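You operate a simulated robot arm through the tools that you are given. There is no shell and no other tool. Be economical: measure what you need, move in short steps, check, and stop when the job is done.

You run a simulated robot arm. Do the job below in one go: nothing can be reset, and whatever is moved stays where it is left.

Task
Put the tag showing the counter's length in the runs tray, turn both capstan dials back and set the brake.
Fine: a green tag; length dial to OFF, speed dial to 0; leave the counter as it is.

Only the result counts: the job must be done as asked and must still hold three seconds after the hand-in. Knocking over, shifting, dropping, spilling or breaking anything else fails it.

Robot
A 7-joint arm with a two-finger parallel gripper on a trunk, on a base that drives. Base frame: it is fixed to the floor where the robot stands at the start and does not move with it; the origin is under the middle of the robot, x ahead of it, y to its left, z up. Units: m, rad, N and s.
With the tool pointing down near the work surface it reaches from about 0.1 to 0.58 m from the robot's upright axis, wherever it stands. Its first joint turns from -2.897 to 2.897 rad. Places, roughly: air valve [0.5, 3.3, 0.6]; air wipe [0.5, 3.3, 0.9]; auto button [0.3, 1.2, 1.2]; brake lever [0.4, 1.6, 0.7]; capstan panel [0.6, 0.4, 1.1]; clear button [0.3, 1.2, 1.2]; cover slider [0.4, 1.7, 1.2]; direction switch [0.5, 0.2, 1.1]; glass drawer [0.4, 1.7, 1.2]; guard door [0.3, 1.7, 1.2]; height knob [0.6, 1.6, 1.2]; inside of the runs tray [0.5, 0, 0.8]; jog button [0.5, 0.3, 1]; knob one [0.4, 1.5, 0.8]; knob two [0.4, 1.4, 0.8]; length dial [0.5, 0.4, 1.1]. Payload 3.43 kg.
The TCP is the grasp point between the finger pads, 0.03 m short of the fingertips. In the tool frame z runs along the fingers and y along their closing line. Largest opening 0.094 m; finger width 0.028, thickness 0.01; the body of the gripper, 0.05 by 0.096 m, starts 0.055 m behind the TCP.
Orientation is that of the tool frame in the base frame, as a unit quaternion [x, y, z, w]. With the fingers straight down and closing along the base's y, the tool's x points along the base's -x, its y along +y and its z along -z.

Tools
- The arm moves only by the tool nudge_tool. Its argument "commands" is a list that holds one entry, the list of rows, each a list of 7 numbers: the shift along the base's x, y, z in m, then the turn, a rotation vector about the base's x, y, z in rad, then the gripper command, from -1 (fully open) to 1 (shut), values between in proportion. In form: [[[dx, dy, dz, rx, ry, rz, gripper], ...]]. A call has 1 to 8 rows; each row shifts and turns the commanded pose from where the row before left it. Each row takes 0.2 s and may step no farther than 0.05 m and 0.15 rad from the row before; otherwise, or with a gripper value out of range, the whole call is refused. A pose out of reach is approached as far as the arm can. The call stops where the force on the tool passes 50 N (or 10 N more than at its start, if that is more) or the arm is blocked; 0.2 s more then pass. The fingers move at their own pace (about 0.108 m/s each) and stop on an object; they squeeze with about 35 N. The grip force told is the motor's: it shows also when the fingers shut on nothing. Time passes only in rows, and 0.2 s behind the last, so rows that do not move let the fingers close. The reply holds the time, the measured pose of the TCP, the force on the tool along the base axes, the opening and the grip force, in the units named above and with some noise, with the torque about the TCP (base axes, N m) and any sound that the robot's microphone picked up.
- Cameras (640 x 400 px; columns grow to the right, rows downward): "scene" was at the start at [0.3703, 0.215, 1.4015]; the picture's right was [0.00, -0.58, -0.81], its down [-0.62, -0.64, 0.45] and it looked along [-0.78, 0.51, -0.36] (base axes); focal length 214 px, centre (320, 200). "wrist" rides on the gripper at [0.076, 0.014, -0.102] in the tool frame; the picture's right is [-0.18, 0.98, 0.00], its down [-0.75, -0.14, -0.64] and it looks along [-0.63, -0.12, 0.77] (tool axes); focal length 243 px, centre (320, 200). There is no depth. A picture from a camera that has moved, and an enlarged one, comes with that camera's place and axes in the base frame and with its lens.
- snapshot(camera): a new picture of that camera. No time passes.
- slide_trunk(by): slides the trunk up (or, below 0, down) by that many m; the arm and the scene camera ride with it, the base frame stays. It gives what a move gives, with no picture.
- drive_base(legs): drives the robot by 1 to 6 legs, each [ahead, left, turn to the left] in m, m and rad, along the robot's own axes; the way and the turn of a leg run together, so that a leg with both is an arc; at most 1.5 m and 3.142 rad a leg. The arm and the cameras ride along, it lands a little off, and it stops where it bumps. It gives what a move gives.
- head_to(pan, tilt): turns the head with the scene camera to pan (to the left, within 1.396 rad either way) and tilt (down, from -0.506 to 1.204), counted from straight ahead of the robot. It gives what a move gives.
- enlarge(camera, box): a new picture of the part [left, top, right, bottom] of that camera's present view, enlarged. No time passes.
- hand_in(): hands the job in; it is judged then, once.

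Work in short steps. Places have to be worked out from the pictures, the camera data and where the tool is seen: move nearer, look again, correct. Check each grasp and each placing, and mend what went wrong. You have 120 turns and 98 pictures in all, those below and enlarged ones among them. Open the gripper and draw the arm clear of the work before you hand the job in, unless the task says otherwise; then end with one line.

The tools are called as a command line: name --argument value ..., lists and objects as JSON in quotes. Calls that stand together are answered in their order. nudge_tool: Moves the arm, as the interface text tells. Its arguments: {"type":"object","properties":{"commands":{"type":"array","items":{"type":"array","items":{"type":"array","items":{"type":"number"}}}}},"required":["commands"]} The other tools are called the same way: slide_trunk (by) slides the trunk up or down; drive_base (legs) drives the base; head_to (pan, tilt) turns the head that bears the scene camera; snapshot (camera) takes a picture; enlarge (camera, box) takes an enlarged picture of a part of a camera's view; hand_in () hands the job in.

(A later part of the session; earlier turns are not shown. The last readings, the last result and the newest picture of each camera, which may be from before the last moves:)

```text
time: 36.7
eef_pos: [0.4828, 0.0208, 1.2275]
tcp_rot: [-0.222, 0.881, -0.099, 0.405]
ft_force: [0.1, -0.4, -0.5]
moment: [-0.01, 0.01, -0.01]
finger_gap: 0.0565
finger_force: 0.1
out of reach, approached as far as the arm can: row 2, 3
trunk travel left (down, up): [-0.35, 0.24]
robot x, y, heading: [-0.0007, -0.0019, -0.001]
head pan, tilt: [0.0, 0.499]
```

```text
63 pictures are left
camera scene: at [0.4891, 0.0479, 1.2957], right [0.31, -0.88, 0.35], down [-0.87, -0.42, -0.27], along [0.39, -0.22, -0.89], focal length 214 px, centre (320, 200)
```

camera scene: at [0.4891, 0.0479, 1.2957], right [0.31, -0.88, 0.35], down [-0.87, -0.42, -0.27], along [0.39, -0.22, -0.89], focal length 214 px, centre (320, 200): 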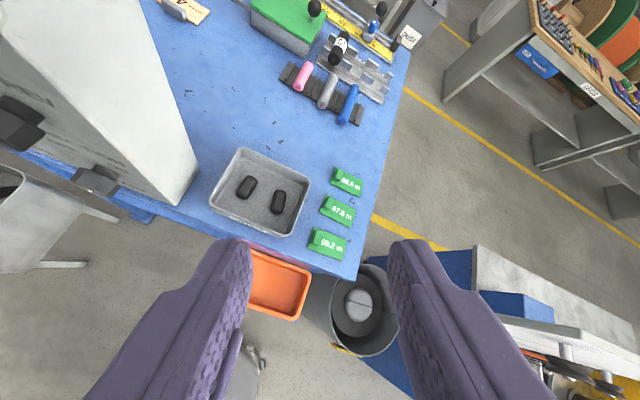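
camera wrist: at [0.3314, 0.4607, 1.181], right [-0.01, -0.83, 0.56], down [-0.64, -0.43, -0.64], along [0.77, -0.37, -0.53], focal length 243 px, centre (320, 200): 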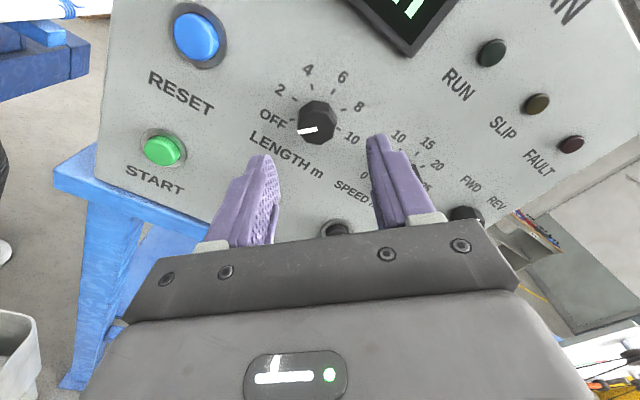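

The tag handle triangulates to about (0.648, -0.066, 0.924), which is beyond reach, so I must drive ahead. First I point the tool straight down.

nudge_tool --commands '[[[-0.005, -0.007, 0, 0.0294, 0.1206, -0.0661, -0.2], [-0.005, -0.007, 0, 0.0294, 0.1206, -0.0661, -0.2], [-0.005, -0.007, 0, 0.0294, 0.1206, -0.0661, -0.2], [-0.005, -0.007, 0, 0.0294, 0.1206, -0.0661, -0.2], [-0.005, -0.007, 0, 0.0294, 0.1206, -0.0661, -0.2], [-0.005, -0.007, 0, 0.0294, 0.1206, -0.0661, -0.2], [-0.005, -0.007, 0, 0.0294, 0.1206, -0.0661, -0.2]]]'

snapshot --camera "scene"

snapshot --camera "wrist"

```text
time: 38.3
eef_pos: [0.4465, -0.0292, 1.227]
tcp_rot: [0.0, 1.0, 0.0, -0.002]
ft_force: [-0.1, 0.6, -0.3]
moment: [-0.01, -0.02, 0.01]
finger_gap: 0.0563
finger_force: 0.0
trunk travel left (down, up): [-0.35, 0.24]
robot x, y, heading: [-0.0032, 0.0007, -0.002]
head pan, tilt: [0.0, 0.499]
```

```text
62 pictures are left
camera scene: at [0.5103, -0.0295, 1.266], right [0.0, -1.0, 0.0], down [-0.88, 0.0, 0.48], along [-0.48, 0.0, -0.88], focal length 214 px, centre (320, 200)
```

scene: 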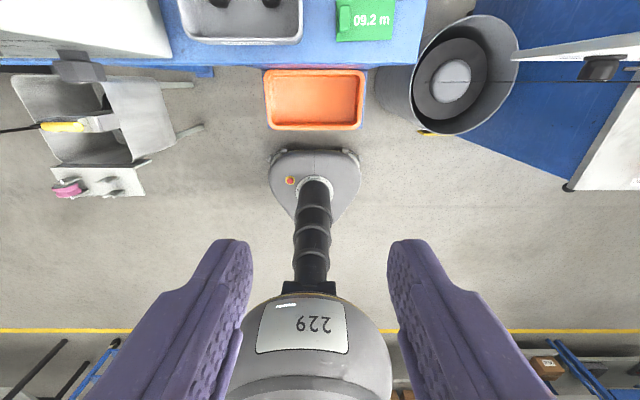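

```text
61 pictures are left
camera wrist: at [0.3714, -0.014, 1.332], right [0.18, 0.98, 0.0], down [0.76, -0.14, 0.64], along [0.63, -0.12, -0.77], focal length 243 px, centre (320, 200)
```

wrist: 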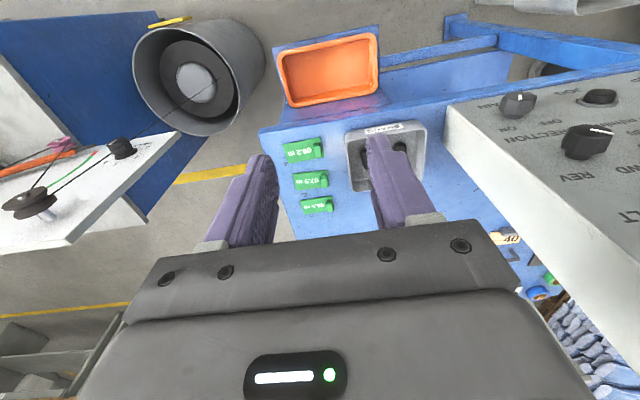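

The base front is at x≈0.2 and the floor ahead is free up to the table, so I drive 0.13 m ahead.

drive_base --legs '[[0.13, 0, 0]]'

head_to --pan 0.0 --tilt -0.2

snapshot --camera "scene"

```text
time: 39.6
eef_pos: [0.5792, -0.0288, 1.2277]
tcp_rot: [0.0, 1.0, 0.0, -0.001]
ft_force: [1.0, 0.2, -0.5]
moment: [0.01, 0.04, 0.01]
finger_gap: 0.0564
finger_force: 0.1
trunk travel left (down, up): [-0.35, 0.24]
robot x, y, heading: [0.1308, -0.0019, -0.002]
head pan, tilt: [0.0, 0.499]
```

```text
time: 40.7
eef_pos: [0.577, -0.0276, 1.2282]
tcp_rot: [-0.001, 1.0, 0.0, -0.001]
ft_force: [0.3, 1.2, -0.9]
moment: [0.01, 0.02, 0.0]
finger_gap: 0.0565
finger_force: 0.0
trunk travel left (down, up): [-0.35, 0.24]
robot x, y, heading: [0.1306, 0.0003, -0.005]
head pan, tilt: [0.0, -0.201]
```

```text
60 pictures are left
camera scene: at [0.704, -0.0303, 1.2737], right [0.0, -1.0, 0.0], down [-0.98, 0.0, -0.2], along [0.2, 0.0, -0.98], focal length 214 px, centre (320, 200)
```

scene: 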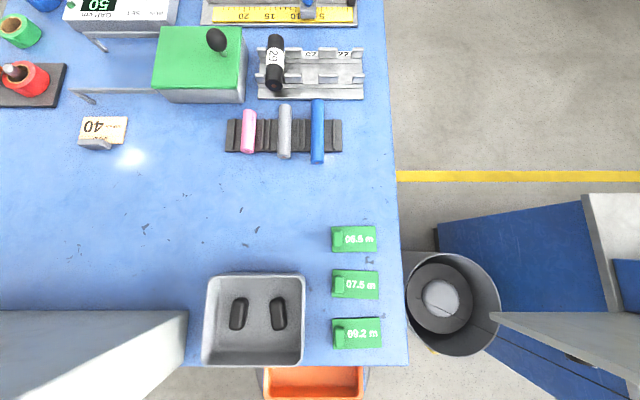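

I zoom in on the tag.

enlarge --camera "scene" --box '[300, 210, 412, 280]'

enlarge --camera "scene" --box '[300, 250, 412, 320]'

enlarge --camera "wrist" --box '[240, 0, 464, 140]'

```text
5.71 times, centred on (356, 245) of scene
camera zoom: at [0.704, -0.0303, 1.2737], right [0.0, -1.0, 0.0], down [-0.98, 0.0, -0.2], along [0.2, 0.0, -0.98], focal length 1226 px, centre (114, -57)
```

zoom: 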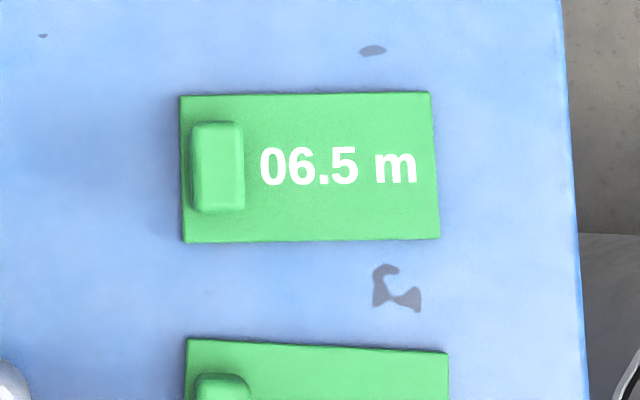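

```text
5.71 times, centred on (356, 285) of scene
camera zoom: at [0.704, -0.0303, 1.2737], right [0.0, -1.0, 0.0], down [-0.98, 0.0, -0.2], along [0.2, 0.0, -0.98], focal length 1226 px, centre (114, -286)
```

zoom: 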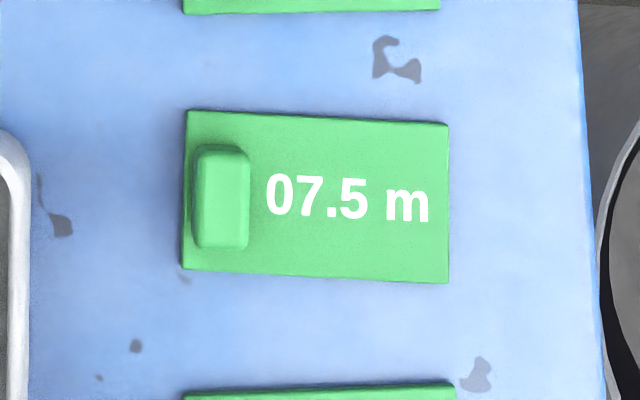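

```text
2.86 times, centred on (352, 70) of wrist
camera zoom: at [0.5014, -0.0146, 1.3317], right [0.18, 0.98, 0.0], down [0.75, -0.14, 0.64], along [0.63, -0.12, -0.77], focal length 693 px, centre (229, 571)
```

zoom: 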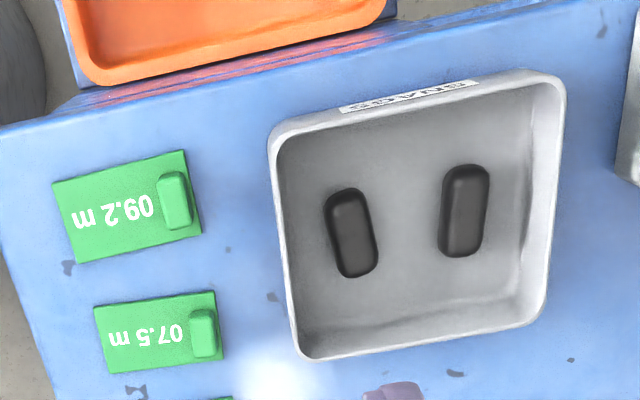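

Handle at about (0.646, -0.058), top near z 0.94. I move above it and go down to where the tips are just above it.

nudge_tool --commands '[[[0.035, -0.015, -0.03, 0, 0, 0, 0.15], [0.033, -0.015, -0.03, 0, 0, 0, 0.15], [0, 0, -0.05, 0, 0, 0, 0.15], [0, 0, -0.05, 0, 0, 0, 0.15], [0, 0, -0.05, 0, 0, 0, 0.15], [0, 0, -0.02, 0, 0, 0, 0.15]]]'

snapshot --camera "scene"

snapshot --camera "wrist"

```text
time: 42.1
eef_pos: [0.6439, -0.0573, 0.9991]
tcp_rot: [0.0, 1.0, -0.001, 0.0]
ft_force: [0.1, 0.9, 0.4]
moment: [-0.01, -0.02, 0.01]
finger_gap: 0.0399
finger_force: 0.1
trunk travel left (down, up): [-0.35, 0.24]
robot x, y, heading: [0.1309, 0.0028, 0.001]
head pan, tilt: [0.0, -0.201]
```

```text
56 pictures are left
camera scene: at [0.7707, -0.0592, 1.0437], right [0.0, -1.0, 0.0], down [-0.98, 0.0, -0.2], along [0.2, 0.0, -0.98], focal length 214 px, centre (320, 200)
```

scene: 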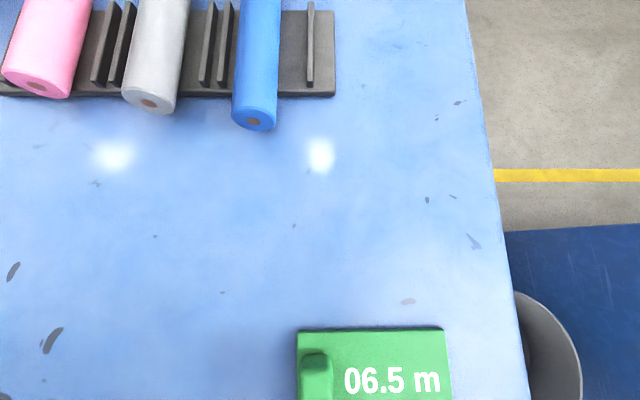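

```text
55 pictures are left
camera wrist: at [0.568, -0.0435, 1.1016], right [0.18, 0.98, 0.0], down [0.75, -0.14, 0.64], along [0.63, -0.12, -0.77], focal length 243 px, centre (320, 200)
```

wrist: 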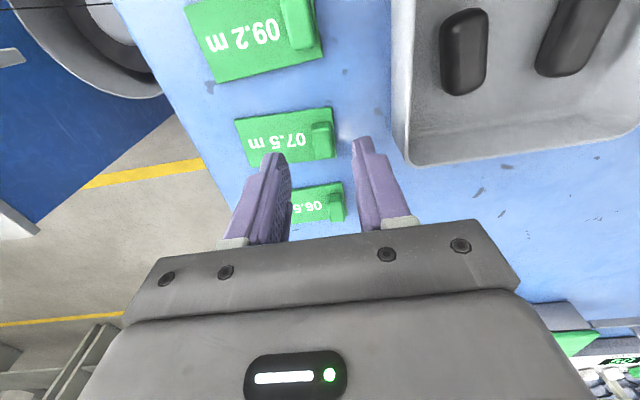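

Aligned: the handle appears where predicted. I descend 35 mm and look.

nudge_tool --commands '[[[0.001, 0, -0.02, 0, 0, 0, 0.15], [0, 0, -0.015, 0, 0, 0, 0.15]]]'

head_to --pan 0.0 --tilt 0.6

snapshot --camera "scene"

enlarge --camera "wrist" --box '[220, 60, 444, 200]'

```text
time: 42.7
eef_pos: [0.6459, -0.0587, 0.963]
tcp_rot: [0.0, 1.0, 0.0, 0.001]
ft_force: [-0.6, 0.0, 7.0]
moment: [-0.12, 0.02, -0.02]
finger_gap: 0.04
finger_force: 0.0
trunk travel left (down, up): [-0.35, 0.24]
robot x, y, heading: [0.1299, 0.001, 0.003]
head pan, tilt: [0.0, -0.201]
```

```text
time: 43.8
eef_pos: [0.6463, -0.0571, 0.9631]
tcp_rot: [0.0, 1.0, -0.002, 0.0]
ft_force: [1.7, -0.5, 10.1]
moment: [-0.24, -0.06, 0.01]
finger_gap: 0.0401
finger_force: 0.2
trunk travel left (down, up): [-0.35, 0.24]
robot x, y, heading: [0.1302, 0.0001, -0.001]
head pan, tilt: [0.0, 0.6]
```

```text
54 pictures are left
camera scene: at [0.7004, -0.0594, 1.0038], right [0.0, -1.0, 0.0], down [-0.83, 0.0, 0.56], along [-0.56, 0.0, -0.83], focal length 214 px, centre (320, 200)
```

scene: 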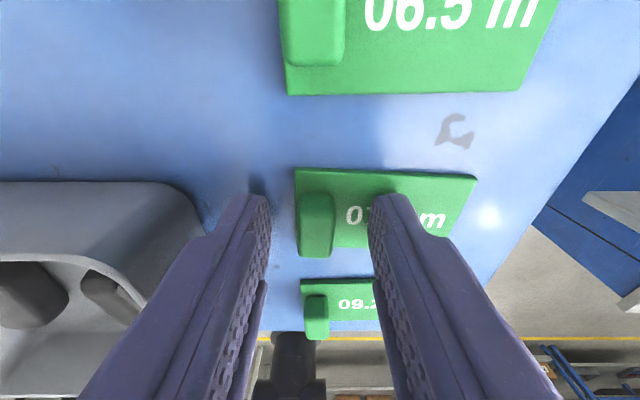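

```text
2.86 times, centred on (332, 130) of wrist
camera zoom: at [0.5703, -0.0437, 1.0668], right [0.18, 0.98, 0.0], down [0.75, -0.14, 0.64], along [0.63, -0.12, -0.77], focal length 693 px, centre (286, 400)
```

zoom: 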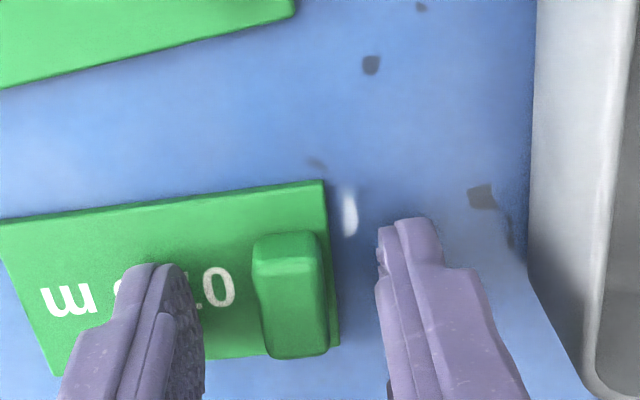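

The right fingertip rests on the plate. I lift 3 mm and close.

nudge_tool --commands '[[[0, 0, 0.003, 0, 0, 0, 0.15], [0, 0, 0, 0, 0, 0, 0.5], [0, 0, 0, 0, 0, 0, 0.95], [0, 0, 0, 0, 0, 0, 0.95]]]'

nudge_tool --commands '[[[0, 0, 0.02, 0, 0, 0, 0.95], [0, 0, 0.03, 0, 0, 0, 0.95]]]'

snapshot --camera "scene"

```text
time: 44.8
eef_pos: [0.6457, -0.059, 0.9654]
tcp_rot: [0.0, 1.0, -0.001, -0.001]
ft_force: [0.6, 0.0, -0.8]
moment: [-0.02, 0.01, 0.01]
finger_gap: 0.0121
finger_force: 34.8
trunk travel left (down, up): [-0.35, 0.24]
robot x, y, heading: [0.1285, 0.0011, 0.0]
head pan, tilt: [0.0, 0.6]
```

```text
time: 45.4
eef_pos: [0.6476, -0.0576, 1.0177]
tcp_rot: [0.0, 1.0, 0.0, -0.001]
ft_force: [-0.1, 0.8, -0.8]
moment: [0.0, 0.02, -0.02]
finger_gap: 0.0121
finger_force: 34.8
trunk travel left (down, up): [-0.35, 0.24]
robot x, y, heading: [0.1305, 0.0001, 0.005]
head pan, tilt: [0.0, 0.6]
```

```text
52 pictures are left
camera scene: at [0.7016, -0.0594, 1.0576], right [0.0, -1.0, 0.0], down [-0.82, 0.0, 0.57], along [-0.57, 0.0, -0.82], focal length 214 px, centre (320, 200)
```

scene: 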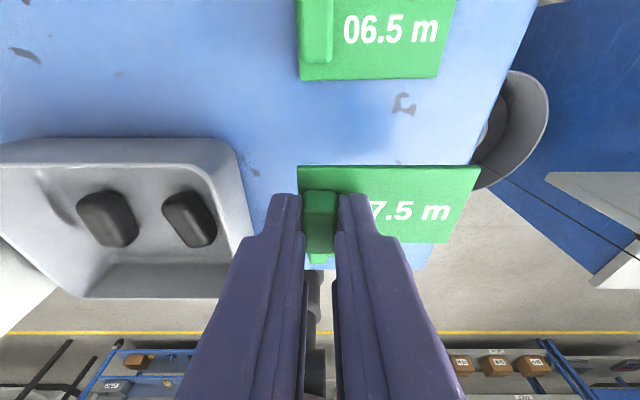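

The tag is held. I raise it and move back over the tray, then look.

nudge_tool --commands '[[[0, 0, 0.04, 0, 0, 0, 0.95], [-0.04, 0.015, 0.03, 0, 0, 0, 0.95], [-0.04, 0.02, 0, 0, 0, 0, 0.95], [-0.04, 0.02, 0, 0, 0, 0, 0.95], [-0.04, 0.01, 0, 0, 0, 0, 0.95]]]'

snapshot --camera "scene"

snapshot --camera "wrist"

```text
refused: row 2 steps farther than a row can; nothing moved
```

```text
51 pictures are left
camera scene: at [0.7016, -0.0594, 1.0576], right [0.0, -1.0, 0.0], down [-0.82, 0.0, 0.57], along [-0.57, 0.0, -0.82], focal length 214 px, centre (320, 200)
```

scene: 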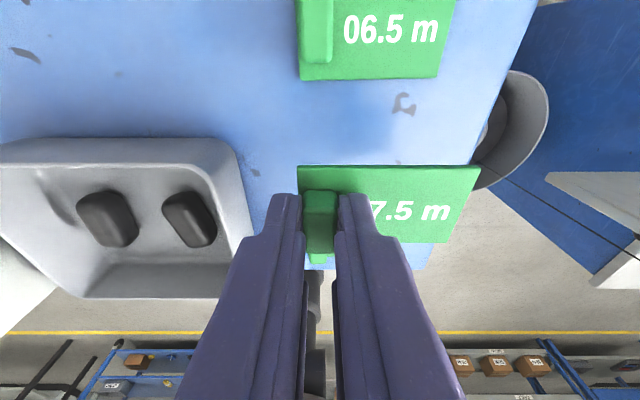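

```text
50 pictures are left
camera wrist: at [0.5717, -0.0438, 1.1208], right [0.18, 0.98, 0.0], down [0.75, -0.14, 0.64], along [0.63, -0.12, -0.77], focal length 243 px, centre (320, 200)
```

wrist: 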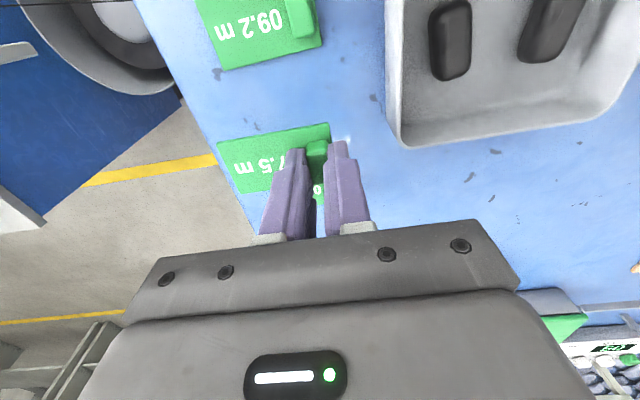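

One step was too long, so I repeat it with shorter ones.

nudge_tool --commands '[[[0, 0, 0.04, 0, 0, 0, 0.95], [-0.03, 0.01, 0.03, 0, 0, 0, 0.95], [-0.04, 0.015, 0, 0, 0, 0, 0.95], [-0.04, 0.02, 0, 0, 0, 0, 0.95], [-0.04, 0.015, 0, 0, 0, 0, 0.95]]]'

snapshot --camera "scene"

snapshot --camera "wrist"

```text
time: 46.6
eef_pos: [0.4956, 0.0018, 1.0872]
tcp_rot: [0.0, 1.0, 0.0, 0.0]
ft_force: [-0.7, 0.0, 0.4]
moment: [0.02, -0.05, 0.0]
finger_gap: 0.0123
finger_force: 34.8
trunk travel left (down, up): [-0.35, 0.24]
robot x, y, heading: [0.1305, -0.0001, 0.001]
head pan, tilt: [0.0, 0.6]
```

```text
49 pictures are left
camera scene: at [0.5493, 0.0, 1.1287], right [0.0, -1.0, 0.0], down [-0.83, 0.0, 0.57], along [-0.57, 0.0, -0.83], focal length 214 px, centre (320, 200)
```

scene: 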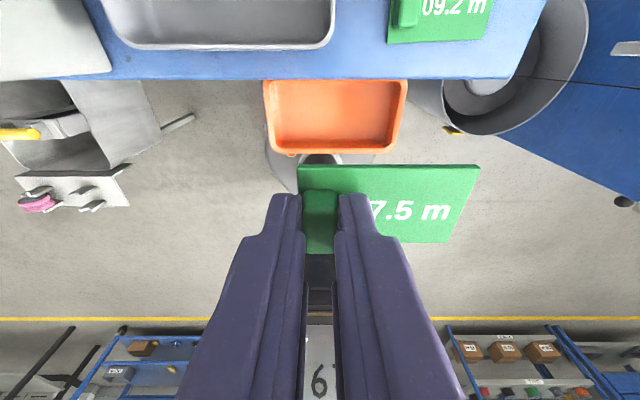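

```text
48 pictures are left
camera wrist: at [0.4193, 0.0158, 1.1916], right [0.18, 0.98, 0.0], down [0.75, -0.14, 0.64], along [0.63, -0.12, -0.77], focal length 243 px, centre (320, 200)
```

wrist: 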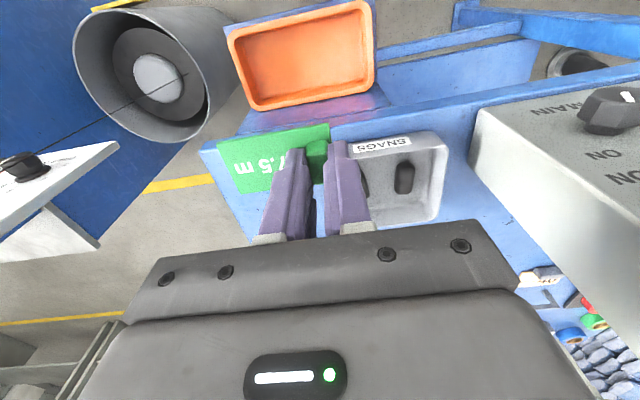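

Tray rim is about x 0.436–0.523, y -0.11–0.068, z 0.845. I centre the tag over it and descend.

nudge_tool --commands '[[[-0.016, 0.006, 0, 0, 0, 0, 0.95], [0, 0, -0.05, 0, 0, 0, 0.95], [0, 0, -0.05, 0, 0, 0, 0.95], [0, 0, -0.05, 0, 0, 0, 0.95], [0, 0, -0.03, 0, 0, 0, 0.95]]]'

snapshot --camera "scene"

snapshot --camera "wrist"

```text
time: 47.8
eef_pos: [0.4722, 0.008, 0.9149]
tcp_rot: [0.0, 1.0, 0.0, -0.001]
ft_force: [-27.9, -0.1, 35.7]
moment: [0.28, -4.45, 0.19]
finger_gap: 0.0124
finger_force: 35.2
trunk travel left (down, up): [-0.35, 0.24]
robot x, y, heading: [0.1285, 0.0003, -0.004]
head pan, tilt: [0.0, 0.6]
stopped in row 5: the force on the tool passed its limit at 90 N (the readings are from after the stop); the commanded pose is now the measured one
```

```text
47 pictures are left
camera scene: at [0.5231, 0.0061, 0.9565], right [0.0, -1.0, 0.0], down [-0.8, 0.0, 0.6], along [-0.6, 0.0, -0.8], focal length 214 px, centre (320, 200)
```

scene: 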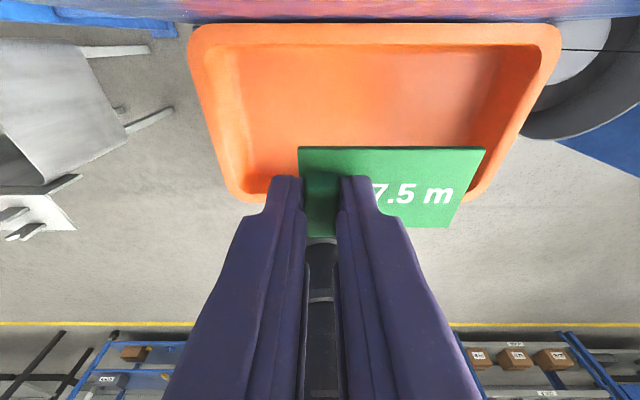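

```text
46 pictures are left
camera wrist: at [0.3964, 0.0217, 1.0182], right [0.18, 0.98, 0.0], down [0.75, -0.14, 0.64], along [0.63, -0.12, -0.77], focal length 243 px, centre (320, 200)
```

wrist: 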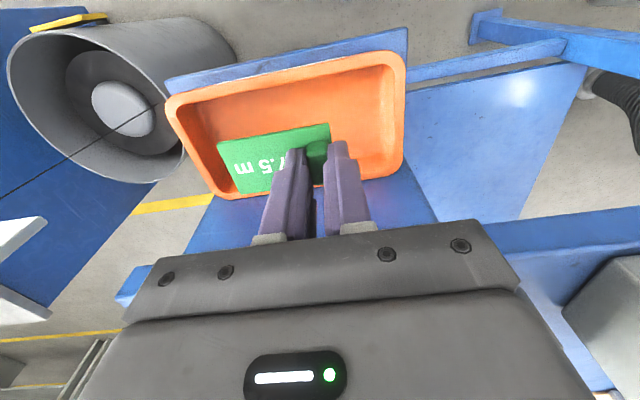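

Something on the front of the hand, most likely the head camera, touched the snags tray or the table edge. I raise back up and check that the snags tray has not moved.

nudge_tool --commands '[[[0, 0, 0.05, 0, 0, 0, 0.95], [0, 0, 0.05, 0, 0, 0, 0.95], [0, 0, 0.05, 0, 0, 0, 0.95]]]'

head_to --pan 0.0 --tilt -0.2

snapshot --camera "scene"

```text
time: 48.6
eef_pos: [0.4774, 0.0073, 1.0631]
tcp_rot: [0.0, 1.0, 0.0, 0.0]
ft_force: [0.4, 0.0, 0.0]
moment: [-0.01, -0.02, 0.0]
finger_gap: 0.012
finger_force: 35.3
trunk travel left (down, up): [-0.35, 0.24]
robot x, y, heading: [0.1319, -0.0008, 0.0]
head pan, tilt: [0.0, 0.6]
```

```text
time: 49.8
eef_pos: [0.4791, 0.0071, 1.0614]
tcp_rot: [0.0, 1.0, 0.0, 0.0]
ft_force: [-0.4, 0.6, 1.2]
moment: [0.0, 0.0, -0.01]
finger_gap: 0.0118
finger_force: 35.3
trunk travel left (down, up): [-0.35, 0.24]
robot x, y, heading: [0.1354, -0.0002, 0.001]
head pan, tilt: [0.0, -0.201]
```

```text
45 pictures are left
camera scene: at [0.6068, 0.0057, 1.1072], right [0.0, -1.0, 0.0], down [-0.98, 0.0, -0.2], along [0.2, 0.0, -0.98], focal length 214 px, centre (320, 200)
```

scene: 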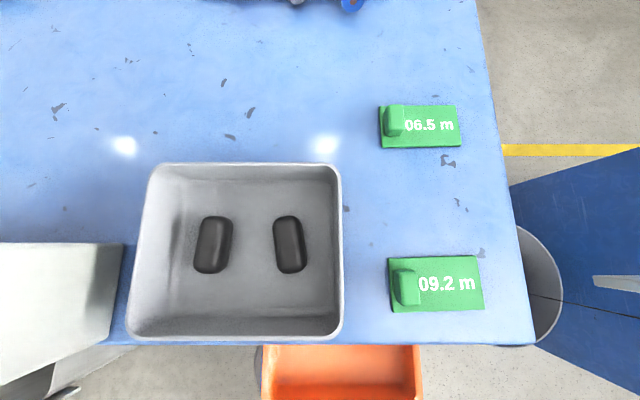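

The snags tray is where it was, within measuring error. I swing the head sideways and back so it won't stick out over the table, then descend again more slowly.

head_to --pan -1.396 --tilt 0.9

nudge_tool --commands '[[[0, 0, -0.05, 0, 0, 0, 0.95], [0, 0, -0.05, 0, 0, 0, 0.95], [0, 0, -0.03, 0, 0, 0, 0.95]]]'

snapshot --camera "scene"

snapshot --camera "wrist"

```text
time: 51.3
eef_pos: [0.4797, 0.007, 1.0619]
tcp_rot: [-0.001, 1.0, 0.0, 0.0]
ft_force: [0.2, 0.4, 0.0]
moment: [-0.02, 0.02, -0.02]
finger_gap: 0.0121
finger_force: 34.8
trunk travel left (down, up): [-0.35, 0.24]
robot x, y, heading: [0.131, 0.002, -0.002]
head pan, tilt: [-1.396, 0.901]
```

```text
time: 52.1
eef_pos: [0.4791, 0.0089, 0.9293]
tcp_rot: [-0.001, 1.0, 0.0, -0.001]
ft_force: [0.4, 0.2, -0.3]
moment: [-0.02, 0.03, 0.01]
finger_gap: 0.0122
finger_force: 35.1
trunk travel left (down, up): [-0.35, 0.24]
robot x, y, heading: [0.1305, 0.0028, -0.002]
head pan, tilt: [-1.396, 0.901]
```

```text
44 pictures are left
camera scene: at [0.5096, -0.0668, 1.0453], right [0.0, -0.17, 0.98], down [-0.62, 0.77, 0.14], along [-0.78, -0.61, -0.11], focal length 214 px, centre (320, 200)
```

scene: 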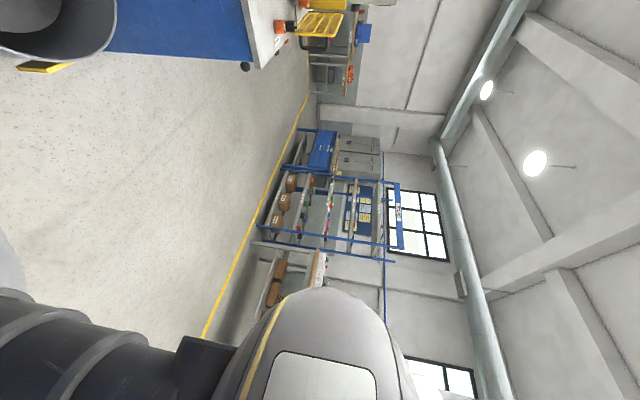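

```text
43 pictures are left
camera wrist: at [0.4043, 0.0233, 1.033], right [0.18, 0.98, 0.0], down [0.75, -0.14, 0.64], along [0.63, -0.12, -0.77], focal length 243 px, centre (320, 200)
```

wrist: 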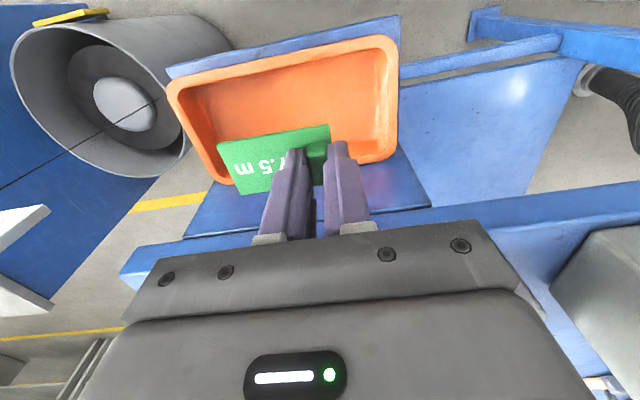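

Clear this time. I go on down in small steps towards the tray floor.

nudge_tool --commands '[[[0, -0.001, -0.02, 0, 0, 0, 0.95], [0, 0, -0.02, 0, 0, 0, 0.95], [0, 0, -0.02, 0, 0, 0, 0.95]]]'

snapshot --camera "wrist"

```text
time: 52.9
eef_pos: [0.4786, 0.0074, 0.8776]
tcp_rot: [0.0, 1.0, 0.0, 0.003]
ft_force: [-10.7, 1.4, 21.3]
moment: [-0.42, -2.63, -0.09]
finger_gap: 0.0118
finger_force: 34.6
trunk travel left (down, up): [-0.35, 0.24]
robot x, y, heading: [0.129, -0.0013, -0.002]
head pan, tilt: [-1.396, 0.901]
stopped in row 3: the force on the tool passed its limit at 78 N (the readings are from after the stop); the commanded pose is now the measured one
```

```text
42 pictures are left
camera wrist: at [0.4022, 0.0219, 0.9799], right [0.18, 0.98, 0.0], down [0.75, -0.14, 0.65], along [0.64, -0.12, -0.76], focal length 243 px, centre (320, 200)
```

wrist: 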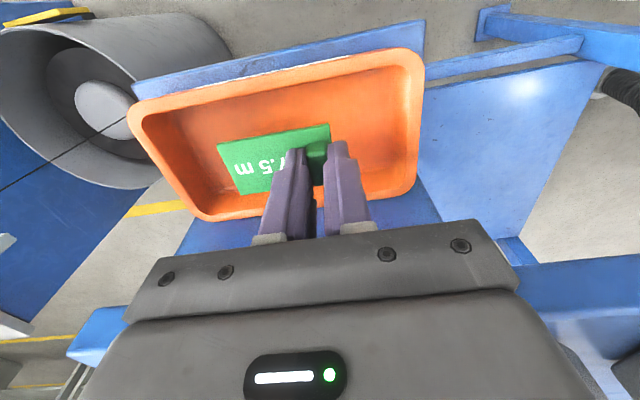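

The head's body still meets the snags-tray rim. Leaning the tool back about 20° gets it clear of the table edge, so I raise, shift a little right and lean.

nudge_tool --commands '[[[0, 0, 0.04, 0, 0, 0, 0.95], [0, -0.01, 0.03, 0, 0, 0, 0.95], [0, -0.01, 0, 0, -0.12, 0, 0.95], [0, -0.005, 0, 0, -0.12, 0, 0.95], [0, 0, 0, 0, -0.12, 0, 0.95], [0, 0, -0.02, 0, 0, 0, 0.95], [0, 0, -0.02, 0, 0, 0, 0.95]]]'

snapshot --camera "wrist"

```text
time: 54.5
eef_pos: [0.4809, -0.0173, 0.9048]
tcp_rot: [0.0, 0.983, 0.0, 0.183]
ft_force: [-0.3, -0.2, 0.0]
moment: [-0.04, -0.06, 0.02]
finger_gap: 0.0122
finger_force: 35.0
trunk travel left (down, up): [-0.35, 0.24]
robot x, y, heading: [0.132, 0.0014, 0.001]
head pan, tilt: [-1.396, 0.901]
```

```text
41 pictures are left
camera wrist: at [0.374, -0.0034, 0.9744], right [0.17, 0.98, 0.07], down [0.47, -0.14, 0.87], along [0.86, -0.12, -0.49], focal length 243 px, centre (320, 200)
```

wrist: 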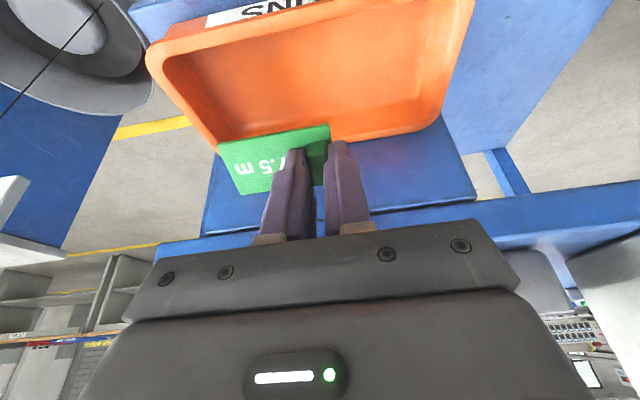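

Tag now leans over the tray. I shift it 14 mm towards the robot and descend.

nudge_tool --commands '[[[-0.014, 0.005, 0, 0, 0, 0, 0.95], [0, 0, -0.015, 0, 0, 0, 0.95], [0, 0, -0.015, 0, 0, 0, 0.95]]]'

snapshot --camera "wrist"

```text
time: 55.3
eef_pos: [0.4666, -0.0125, 0.8763]
tcp_rot: [0.0, 0.983, 0.0, 0.182]
ft_force: [-0.2, 0.1, 0.5]
moment: [0.0, -0.03, 0.03]
finger_gap: 0.012
finger_force: 35.0
trunk travel left (down, up): [-0.35, 0.24]
robot x, y, heading: [0.1263, 0.0006, 0.003]
head pan, tilt: [-1.396, 0.901]
```

```text
40 pictures are left
camera wrist: at [0.3593, 0.0014, 0.9451], right [0.17, 0.98, 0.07], down [0.47, -0.14, 0.87], along [0.86, -0.12, -0.49], focal length 243 px, centre (320, 200)
```

wrist: 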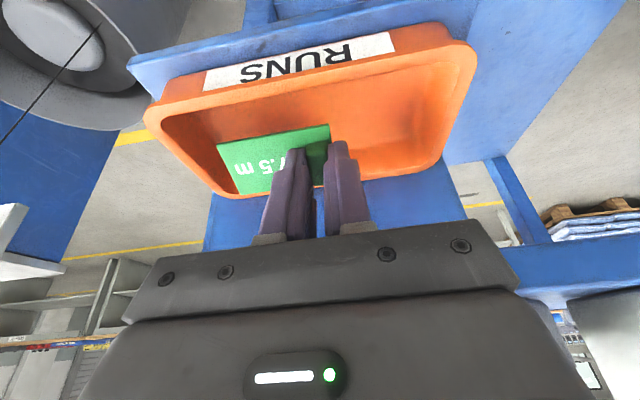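

nudge_tool --commands '[[[0, 0, -0.01, 0, 0, 0, 0.95], [0, 0, -0.01, 0, 0, 0, 0.95]]]'

snapshot --camera "wrist"

```text
time: 55.9
eef_pos: [0.4666, -0.0126, 0.8544]
tcp_rot: [0.0, 0.983, 0.0, 0.182]
ft_force: [0.9, -0.1, -0.6]
moment: [-0.03, -0.05, -0.02]
finger_gap: 0.0118
finger_force: 35.2
trunk travel left (down, up): [-0.35, 0.24]
robot x, y, heading: [0.1299, -0.0028, -0.001]
head pan, tilt: [-1.396, 0.901]
```

```text
39 pictures are left
camera wrist: at [0.3589, 0.0012, 0.924], right [0.17, 0.98, 0.07], down [0.47, -0.14, 0.87], along [0.86, -0.12, -0.49], focal length 243 px, centre (320, 200)
```

wrist: 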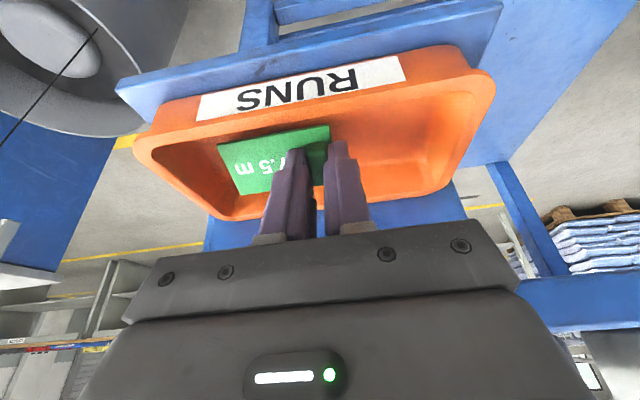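

The tag goes in nicely, with no contact yet. I lower it in 5 mm steps until it touches.

nudge_tool --commands '[[[0, 0, -0.005, 0, 0, 0, 0.95], [0, 0, -0.005, 0, 0, 0, 0.95], [0, 0, -0.004, 0, 0, 0, 0.95]]]'

snapshot --camera "wrist"

```text
time: 56.7
eef_pos: [0.4665, -0.0117, 0.8438]
tcp_rot: [0.0, 0.983, 0.001, 0.184]
ft_force: [-0.2, 0.0, 26.1]
moment: [-0.06, 0.17, -0.02]
finger_gap: 0.0125
finger_force: 34.8
trunk travel left (down, up): [-0.35, 0.24]
robot x, y, heading: [0.1293, 0.0015, -0.0]
head pan, tilt: [-1.396, 0.901]
```

```text
38 pictures are left
camera wrist: at [0.3589, 0.0019, 0.9122], right [0.17, 0.98, 0.07], down [0.47, -0.14, 0.87], along [0.87, -0.12, -0.49], focal length 243 px, centre (320, 200)
```

wrist: 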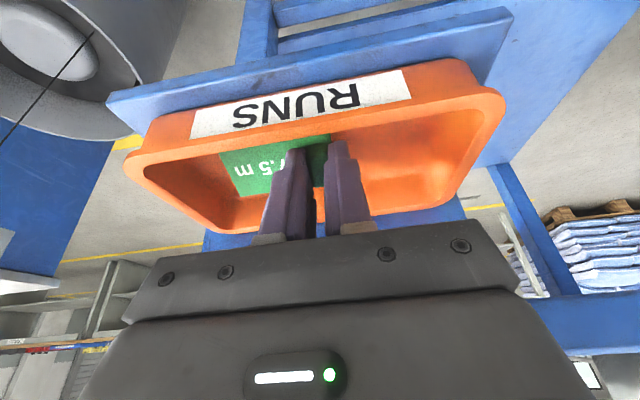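

The tag's edge is on the tray floor. I ease up 3 mm and open a little so it lies flat, then retreat.

nudge_tool --commands '[[[0, 0, 0.003, 0, 0, 0, 0.95], [0, 0, 0, 0, 0, 0, 0.6], [0, 0, 0, 0, 0, 0, 0.4], [0, 0, 0, 0, 0, 0, 0.3], [-0.007, 0, 0.018, 0, 0, 0, 0.3], [-0.007, 0, 0.018, 0, 0, 0, 0.3], [-0.014, 0, 0.036, 0, 0, 0, 0.3]]]'

snapshot --camera "wrist"

```text
time: 58.3
eef_pos: [0.4389, -0.013, 0.9173]
tcp_rot: [0.0, 0.983, 0.0, 0.182]
ft_force: [-0.2, 0.3, 0.0]
moment: [-0.02, 0.0, -0.01]
finger_gap: 0.033
finger_force: 0.1
trunk travel left (down, up): [-0.35, 0.24]
robot x, y, heading: [0.1315, -0.0028, -0.002]
head pan, tilt: [-1.396, 0.901]
```

```text
37 pictures are left
camera wrist: at [0.3311, 0.0006, 0.9871], right [0.17, 0.98, 0.07], down [0.47, -0.14, 0.87], along [0.86, -0.12, -0.49], focal length 243 px, centre (320, 200)
```

wrist: 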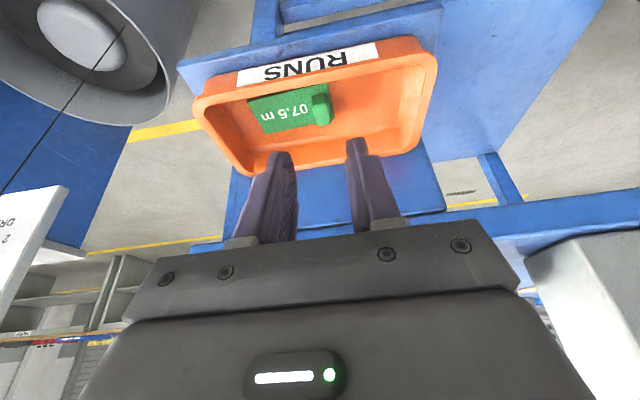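

The tag lies flat in the runs tray. I raise the arm and turn the head to look left for the brake lever.

nudge_tool --commands '[[[0, 0, 0.05, 0, 0, 0, 0.3], [0, 0, 0.05, 0, 0.12, 0, 0.3], [0, 0, 0.05, 0, 0.12, 0, 0.3], [0, 0, 0.05, 0, 0.12, 0, 0.3], [0, 0, 0.02, 0, 0, 0, -1]]]'

drive_base --legs '[[-0.25, 0, 0]]'

head_to --pan 1.2 --tilt 0.0

snapshot --camera "scene"

snapshot --camera "wrist"

```text
time: 59.5
eef_pos: [0.4487, -0.0132, 1.1308]
tcp_rot: [-0.001, 1.0, 0.0, 0.002]
ft_force: [-1.4, -0.3, -0.2]
moment: [0.02, 0.03, 0.0]
finger_gap: 0.094
finger_force: 0.1
out of reach, approached as far as the arm can: row 2
trunk travel left (down, up): [-0.35, 0.24]
robot x, y, heading: [0.1298, -0.0015, -0.0]
head pan, tilt: [-1.396, 0.901]
```

```text
time: 61.3
eef_pos: [0.2008, -0.0119, 1.1307]
tcp_rot: [-0.001, 1.0, 0.0, 0.003]
ft_force: [0.2, 0.5, -0.2]
moment: [0.05, -0.01, 0.03]
finger_gap: 0.094
finger_force: 0.0
trunk travel left (down, up): [-0.35, 0.24]
robot x, y, heading: [-0.1181, -0.0003, 0.003]
head pan, tilt: [-1.396, 0.901]
```

```text
time: 63.7
eef_pos: [0.2015, -0.012, 1.1308]
tcp_rot: [0.0, 1.0, 0.0, 0.002]
ft_force: [-0.3, 0.5, -0.2]
moment: [0.0, -0.02, 0.0]
finger_gap: 0.0941
finger_force: 0.1
trunk travel left (down, up): [-0.35, 0.24]
robot x, y, heading: [-0.1171, -0.0006, 0.001]
head pan, tilt: [1.201, 0.0]
```

```text
36 pictures are left
camera scene: at [0.3106, 0.0705, 1.2276], right [0.01, -0.36, -0.93], down [-1.0, 0.0, -0.01], along [0.0, 0.93, -0.36], focal length 214 px, centre (320, 200)
```

scene: 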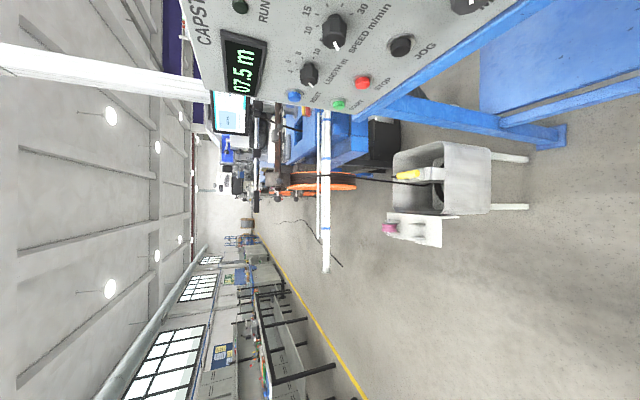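

```text
35 pictures are left
camera wrist: at [0.1254, 0.0021, 1.2337], right [0.18, 0.98, 0.0], down [0.75, -0.14, 0.65], along [0.64, -0.12, -0.76], focal length 243 px, centre (320, 200)
```

wrist: 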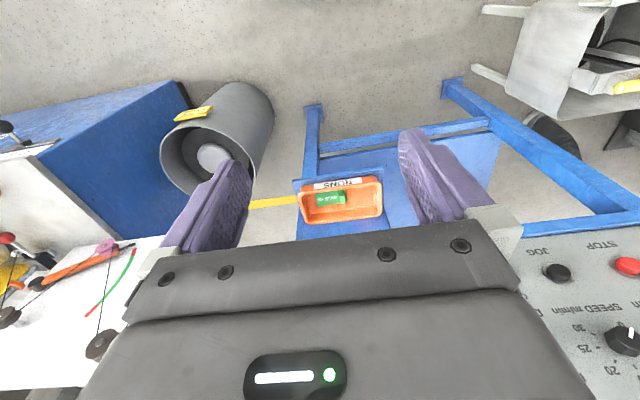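

The tag is in the runs tray. A white tube ends at about (0.03, 0.84, 0.91), so I back off further before driving left towards the brake lever.

drive_base --legs '[[-0.38, 0, 0], [0, 1.3, 0]]'

head_to --pan 0.0 --tilt -0.506

snapshot --camera "scene"

snapshot --camera "wrist"

```text
time: 72.2
eef_pos: [-0.1778, 1.2977, 1.1296]
tcp_rot: [-0.002, 1.0, -0.001, 0.003]
ft_force: [0.2, -1.3, 0.3]
moment: [-0.01, 0.02, -0.01]
finger_gap: 0.0941
finger_force: 0.1
trunk travel left (down, up): [-0.35, 0.24]
robot x, y, heading: [-0.4967, 1.3061, 0.001]
head pan, tilt: [1.201, 0.0]
```

```text
time: 73.6
eef_pos: [-0.1781, 1.2977, 1.1295]
tcp_rot: [-0.002, 1.0, -0.001, 0.003]
ft_force: [0.4, -0.7, -1.0]
moment: [-0.02, 0.03, -0.02]
finger_gap: 0.0939
finger_force: 0.1
trunk travel left (down, up): [-0.35, 0.24]
robot x, y, heading: [-0.499, 1.313, 0.001]
head pan, tilt: [0.0, -0.499]
```

```text
34 pictures are left
camera scene: at [-0.0292, 1.2963, 1.1935], right [0.0, -1.0, 0.0], down [-0.87, 0.0, -0.48], along [0.48, 0.0, -0.87], focal length 214 px, centre (320, 200)
```

scene: 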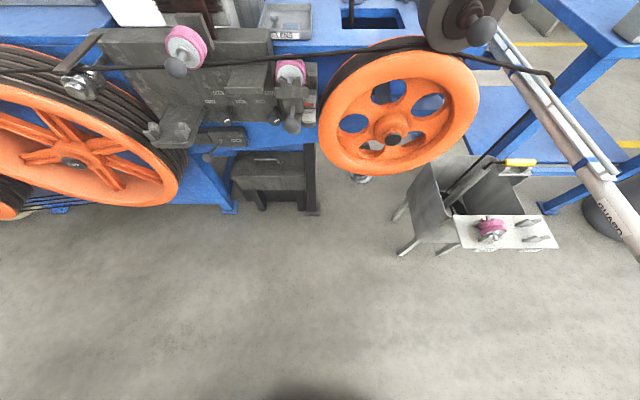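

```text
33 pictures are left
camera wrist: at [-0.2548, 1.3113, 1.2337], right [0.18, 0.98, 0.0], down [0.75, -0.14, 0.65], along [0.64, -0.12, -0.76], focal length 243 px, centre (320, 200)
```

wrist: 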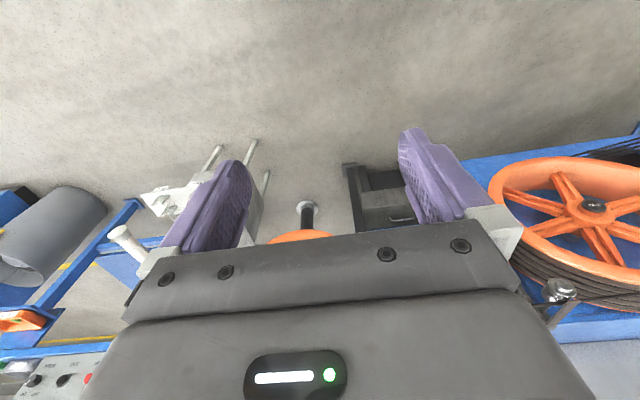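

The brake lever should project near (217, 153); I zoom there.

enlarge --camera "scene" --box '[130, 70, 340, 201]'

```text
3.05 times, centred on (235, 136) of scene
camera zoom: at [-0.0292, 1.2963, 1.1935], right [0.0, -1.0, 0.0], down [-0.87, 0.0, -0.48], along [0.48, 0.0, -0.87], focal length 654 px, centre (579, 397)
```

zoom: 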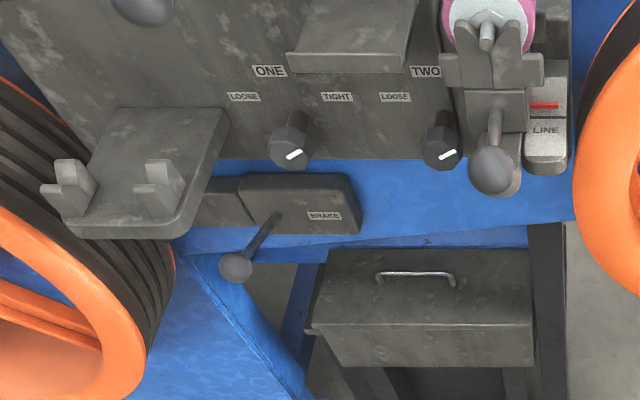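

I've found the brake lever: a ball arm on the box labelled BRAKE. I drive closer for a detailed look.

drive_base --legs '[[0, 0.28, 0], [0.28, 0, 0]]'

snapshot --camera "scene"

```text
time: 77.1
eef_pos: [0.1037, 1.5753, 1.1303]
tcp_rot: [0.0, 1.0, 0.0, 0.003]
ft_force: [0.6, 0.5, -0.1]
moment: [0.0, -0.02, 0.0]
finger_gap: 0.0941
finger_force: 0.0
trunk travel left (down, up): [-0.35, 0.24]
robot x, y, heading: [-0.2168, 1.5869, -0.002]
head pan, tilt: [0.0, -0.499]
```

```text
31 pictures are left
camera scene: at [0.2524, 1.5727, 1.1931], right [0.0, -1.0, 0.0], down [-0.88, 0.0, -0.48], along [0.48, 0.0, -0.88], focal length 214 px, centre (320, 200)
```

scene: 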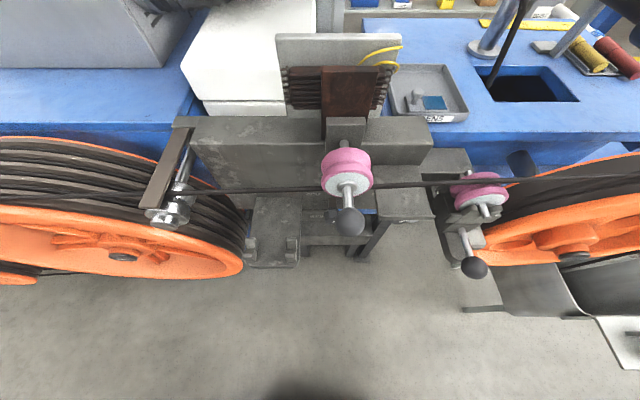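

Overhead parts hide the lever. I back off a bit and lower the trunk to see it from the front.

drive_base --legs '[[-0.12, 0, 0]]'

slide_trunk --by -0.3

snapshot --camera "scene"

```text
time: 78.3
eef_pos: [-0.0178, 1.575, 1.1309]
tcp_rot: [-0.002, 1.0, 0.0, 0.004]
ft_force: [-0.8, -0.8, -0.2]
moment: [-0.02, -0.02, 0.01]
finger_gap: 0.0941
finger_force: 0.0
trunk travel left (down, up): [-0.35, 0.24]
robot x, y, heading: [-0.3375, 1.5889, 0.002]
head pan, tilt: [0.0, -0.499]
```

```text
time: 81.3
eef_pos: [-0.0175, 1.5746, 0.8307]
tcp_rot: [-0.003, 1.0, 0.001, 0.003]
ft_force: [-0.7, 0.1, 1.5]
moment: [0.01, 0.02, 0.0]
finger_gap: 0.0941
finger_force: 0.2
trunk travel left (down, up): [-0.05, 0.54]
robot x, y, heading: [-0.3362, 1.5878, 0.005]
head pan, tilt: [0.0, -0.499]
```

```text
30 pictures are left
camera scene: at [0.133, 1.5739, 0.8937], right [0.0, -1.0, 0.0], down [-0.87, 0.0, -0.48], along [0.48, 0.0, -0.87], focal length 214 px, centre (320, 200)
```

scene: 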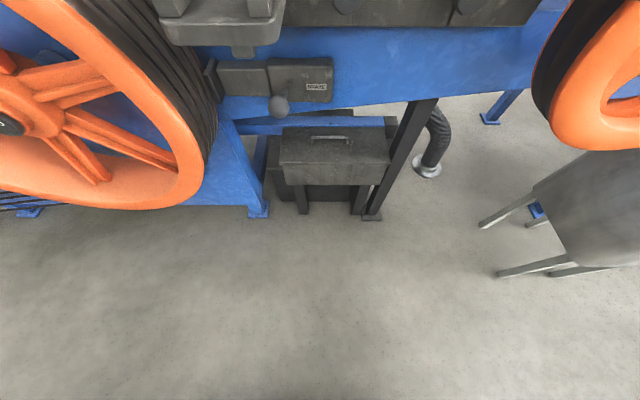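

I lean the tool forward so the camera looks level at the brake.

nudge_tool --commands '[[[0.03, 0, 0, 0, -0.14, 0, -1], [0.03, 0, 0, 0, -0.14, 0, -1], [0.02, 0, -0.01, 0, -0.14, 0, -1], [0.02, 0, -0.01, 0, -0.14, 0, -1], [0, 0, -0.02, 0, -0.14, 0, -1], [0, 0, -0.02, 0, -0.14, 0, -1]]]'

snapshot --camera "scene"

```text
time: 82.8
eef_pos: [0.0855, 1.5751, 0.7678]
tcp_rot: [-0.002, 0.912, -0.001, 0.41]
ft_force: [-0.6, -0.4, 0.3]
moment: [-0.03, 0.03, -0.01]
finger_gap: 0.0941
finger_force: 0.1
trunk travel left (down, up): [-0.05, 0.54]
robot x, y, heading: [-0.3385, 1.5876, 0.005]
head pan, tilt: [0.0, -0.499]
```

```text
29 pictures are left
camera scene: at [0.1375, 1.5742, 0.9222], right [0.0, -1.0, 0.0], down [-0.22, 0.0, -0.97], along [0.97, 0.0, -0.22], focal length 214 px, centre (320, 200)
```

scene: 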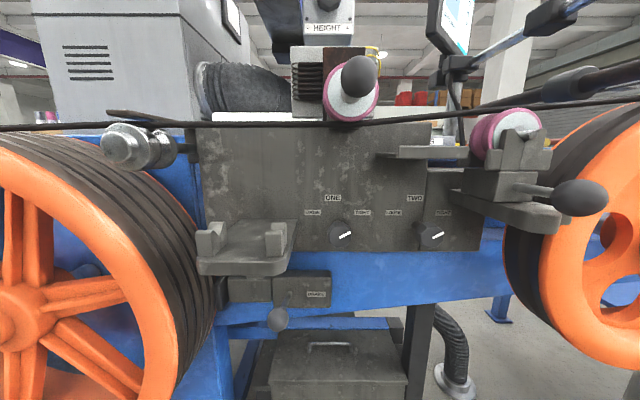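

enlarge --camera "scene" --box '[200, 235, 360, 335]'

snapshot --camera "wrist"

```text
4.00 times, centred on (280, 285) of scene
camera zoom: at [0.1375, 1.5742, 0.9222], right [0.0, -1.0, 0.0], down [-0.22, 0.0, -0.97], along [0.97, 0.0, -0.22], focal length 858 px, centre (480, -140)
```

zoom: 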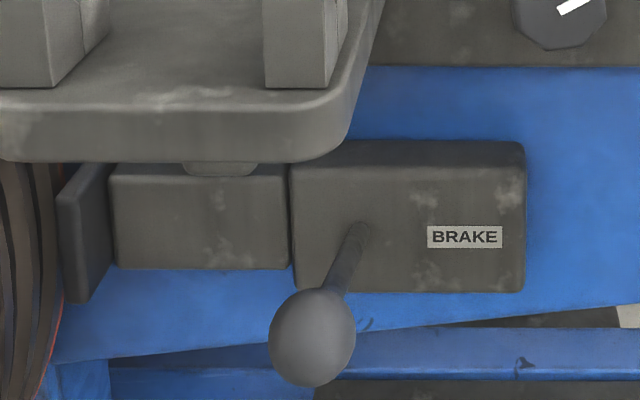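

```text
27 pictures are left
camera wrist: at [-0.0412, 1.5892, 0.7809], right [0.12, 0.98, 0.14], down [0.02, -0.14, 0.99], along [0.99, -0.12, -0.04], focal length 243 px, centre (320, 200)
```

wrist: 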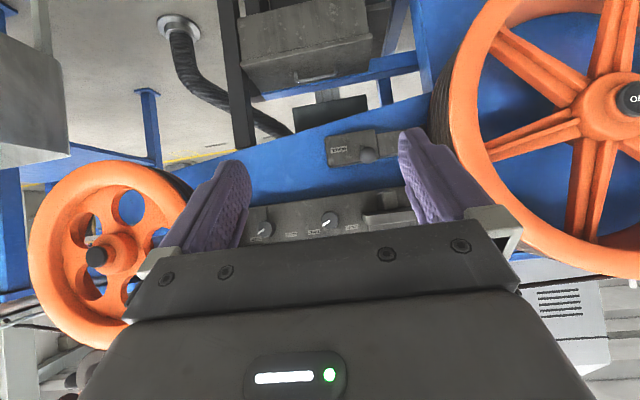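

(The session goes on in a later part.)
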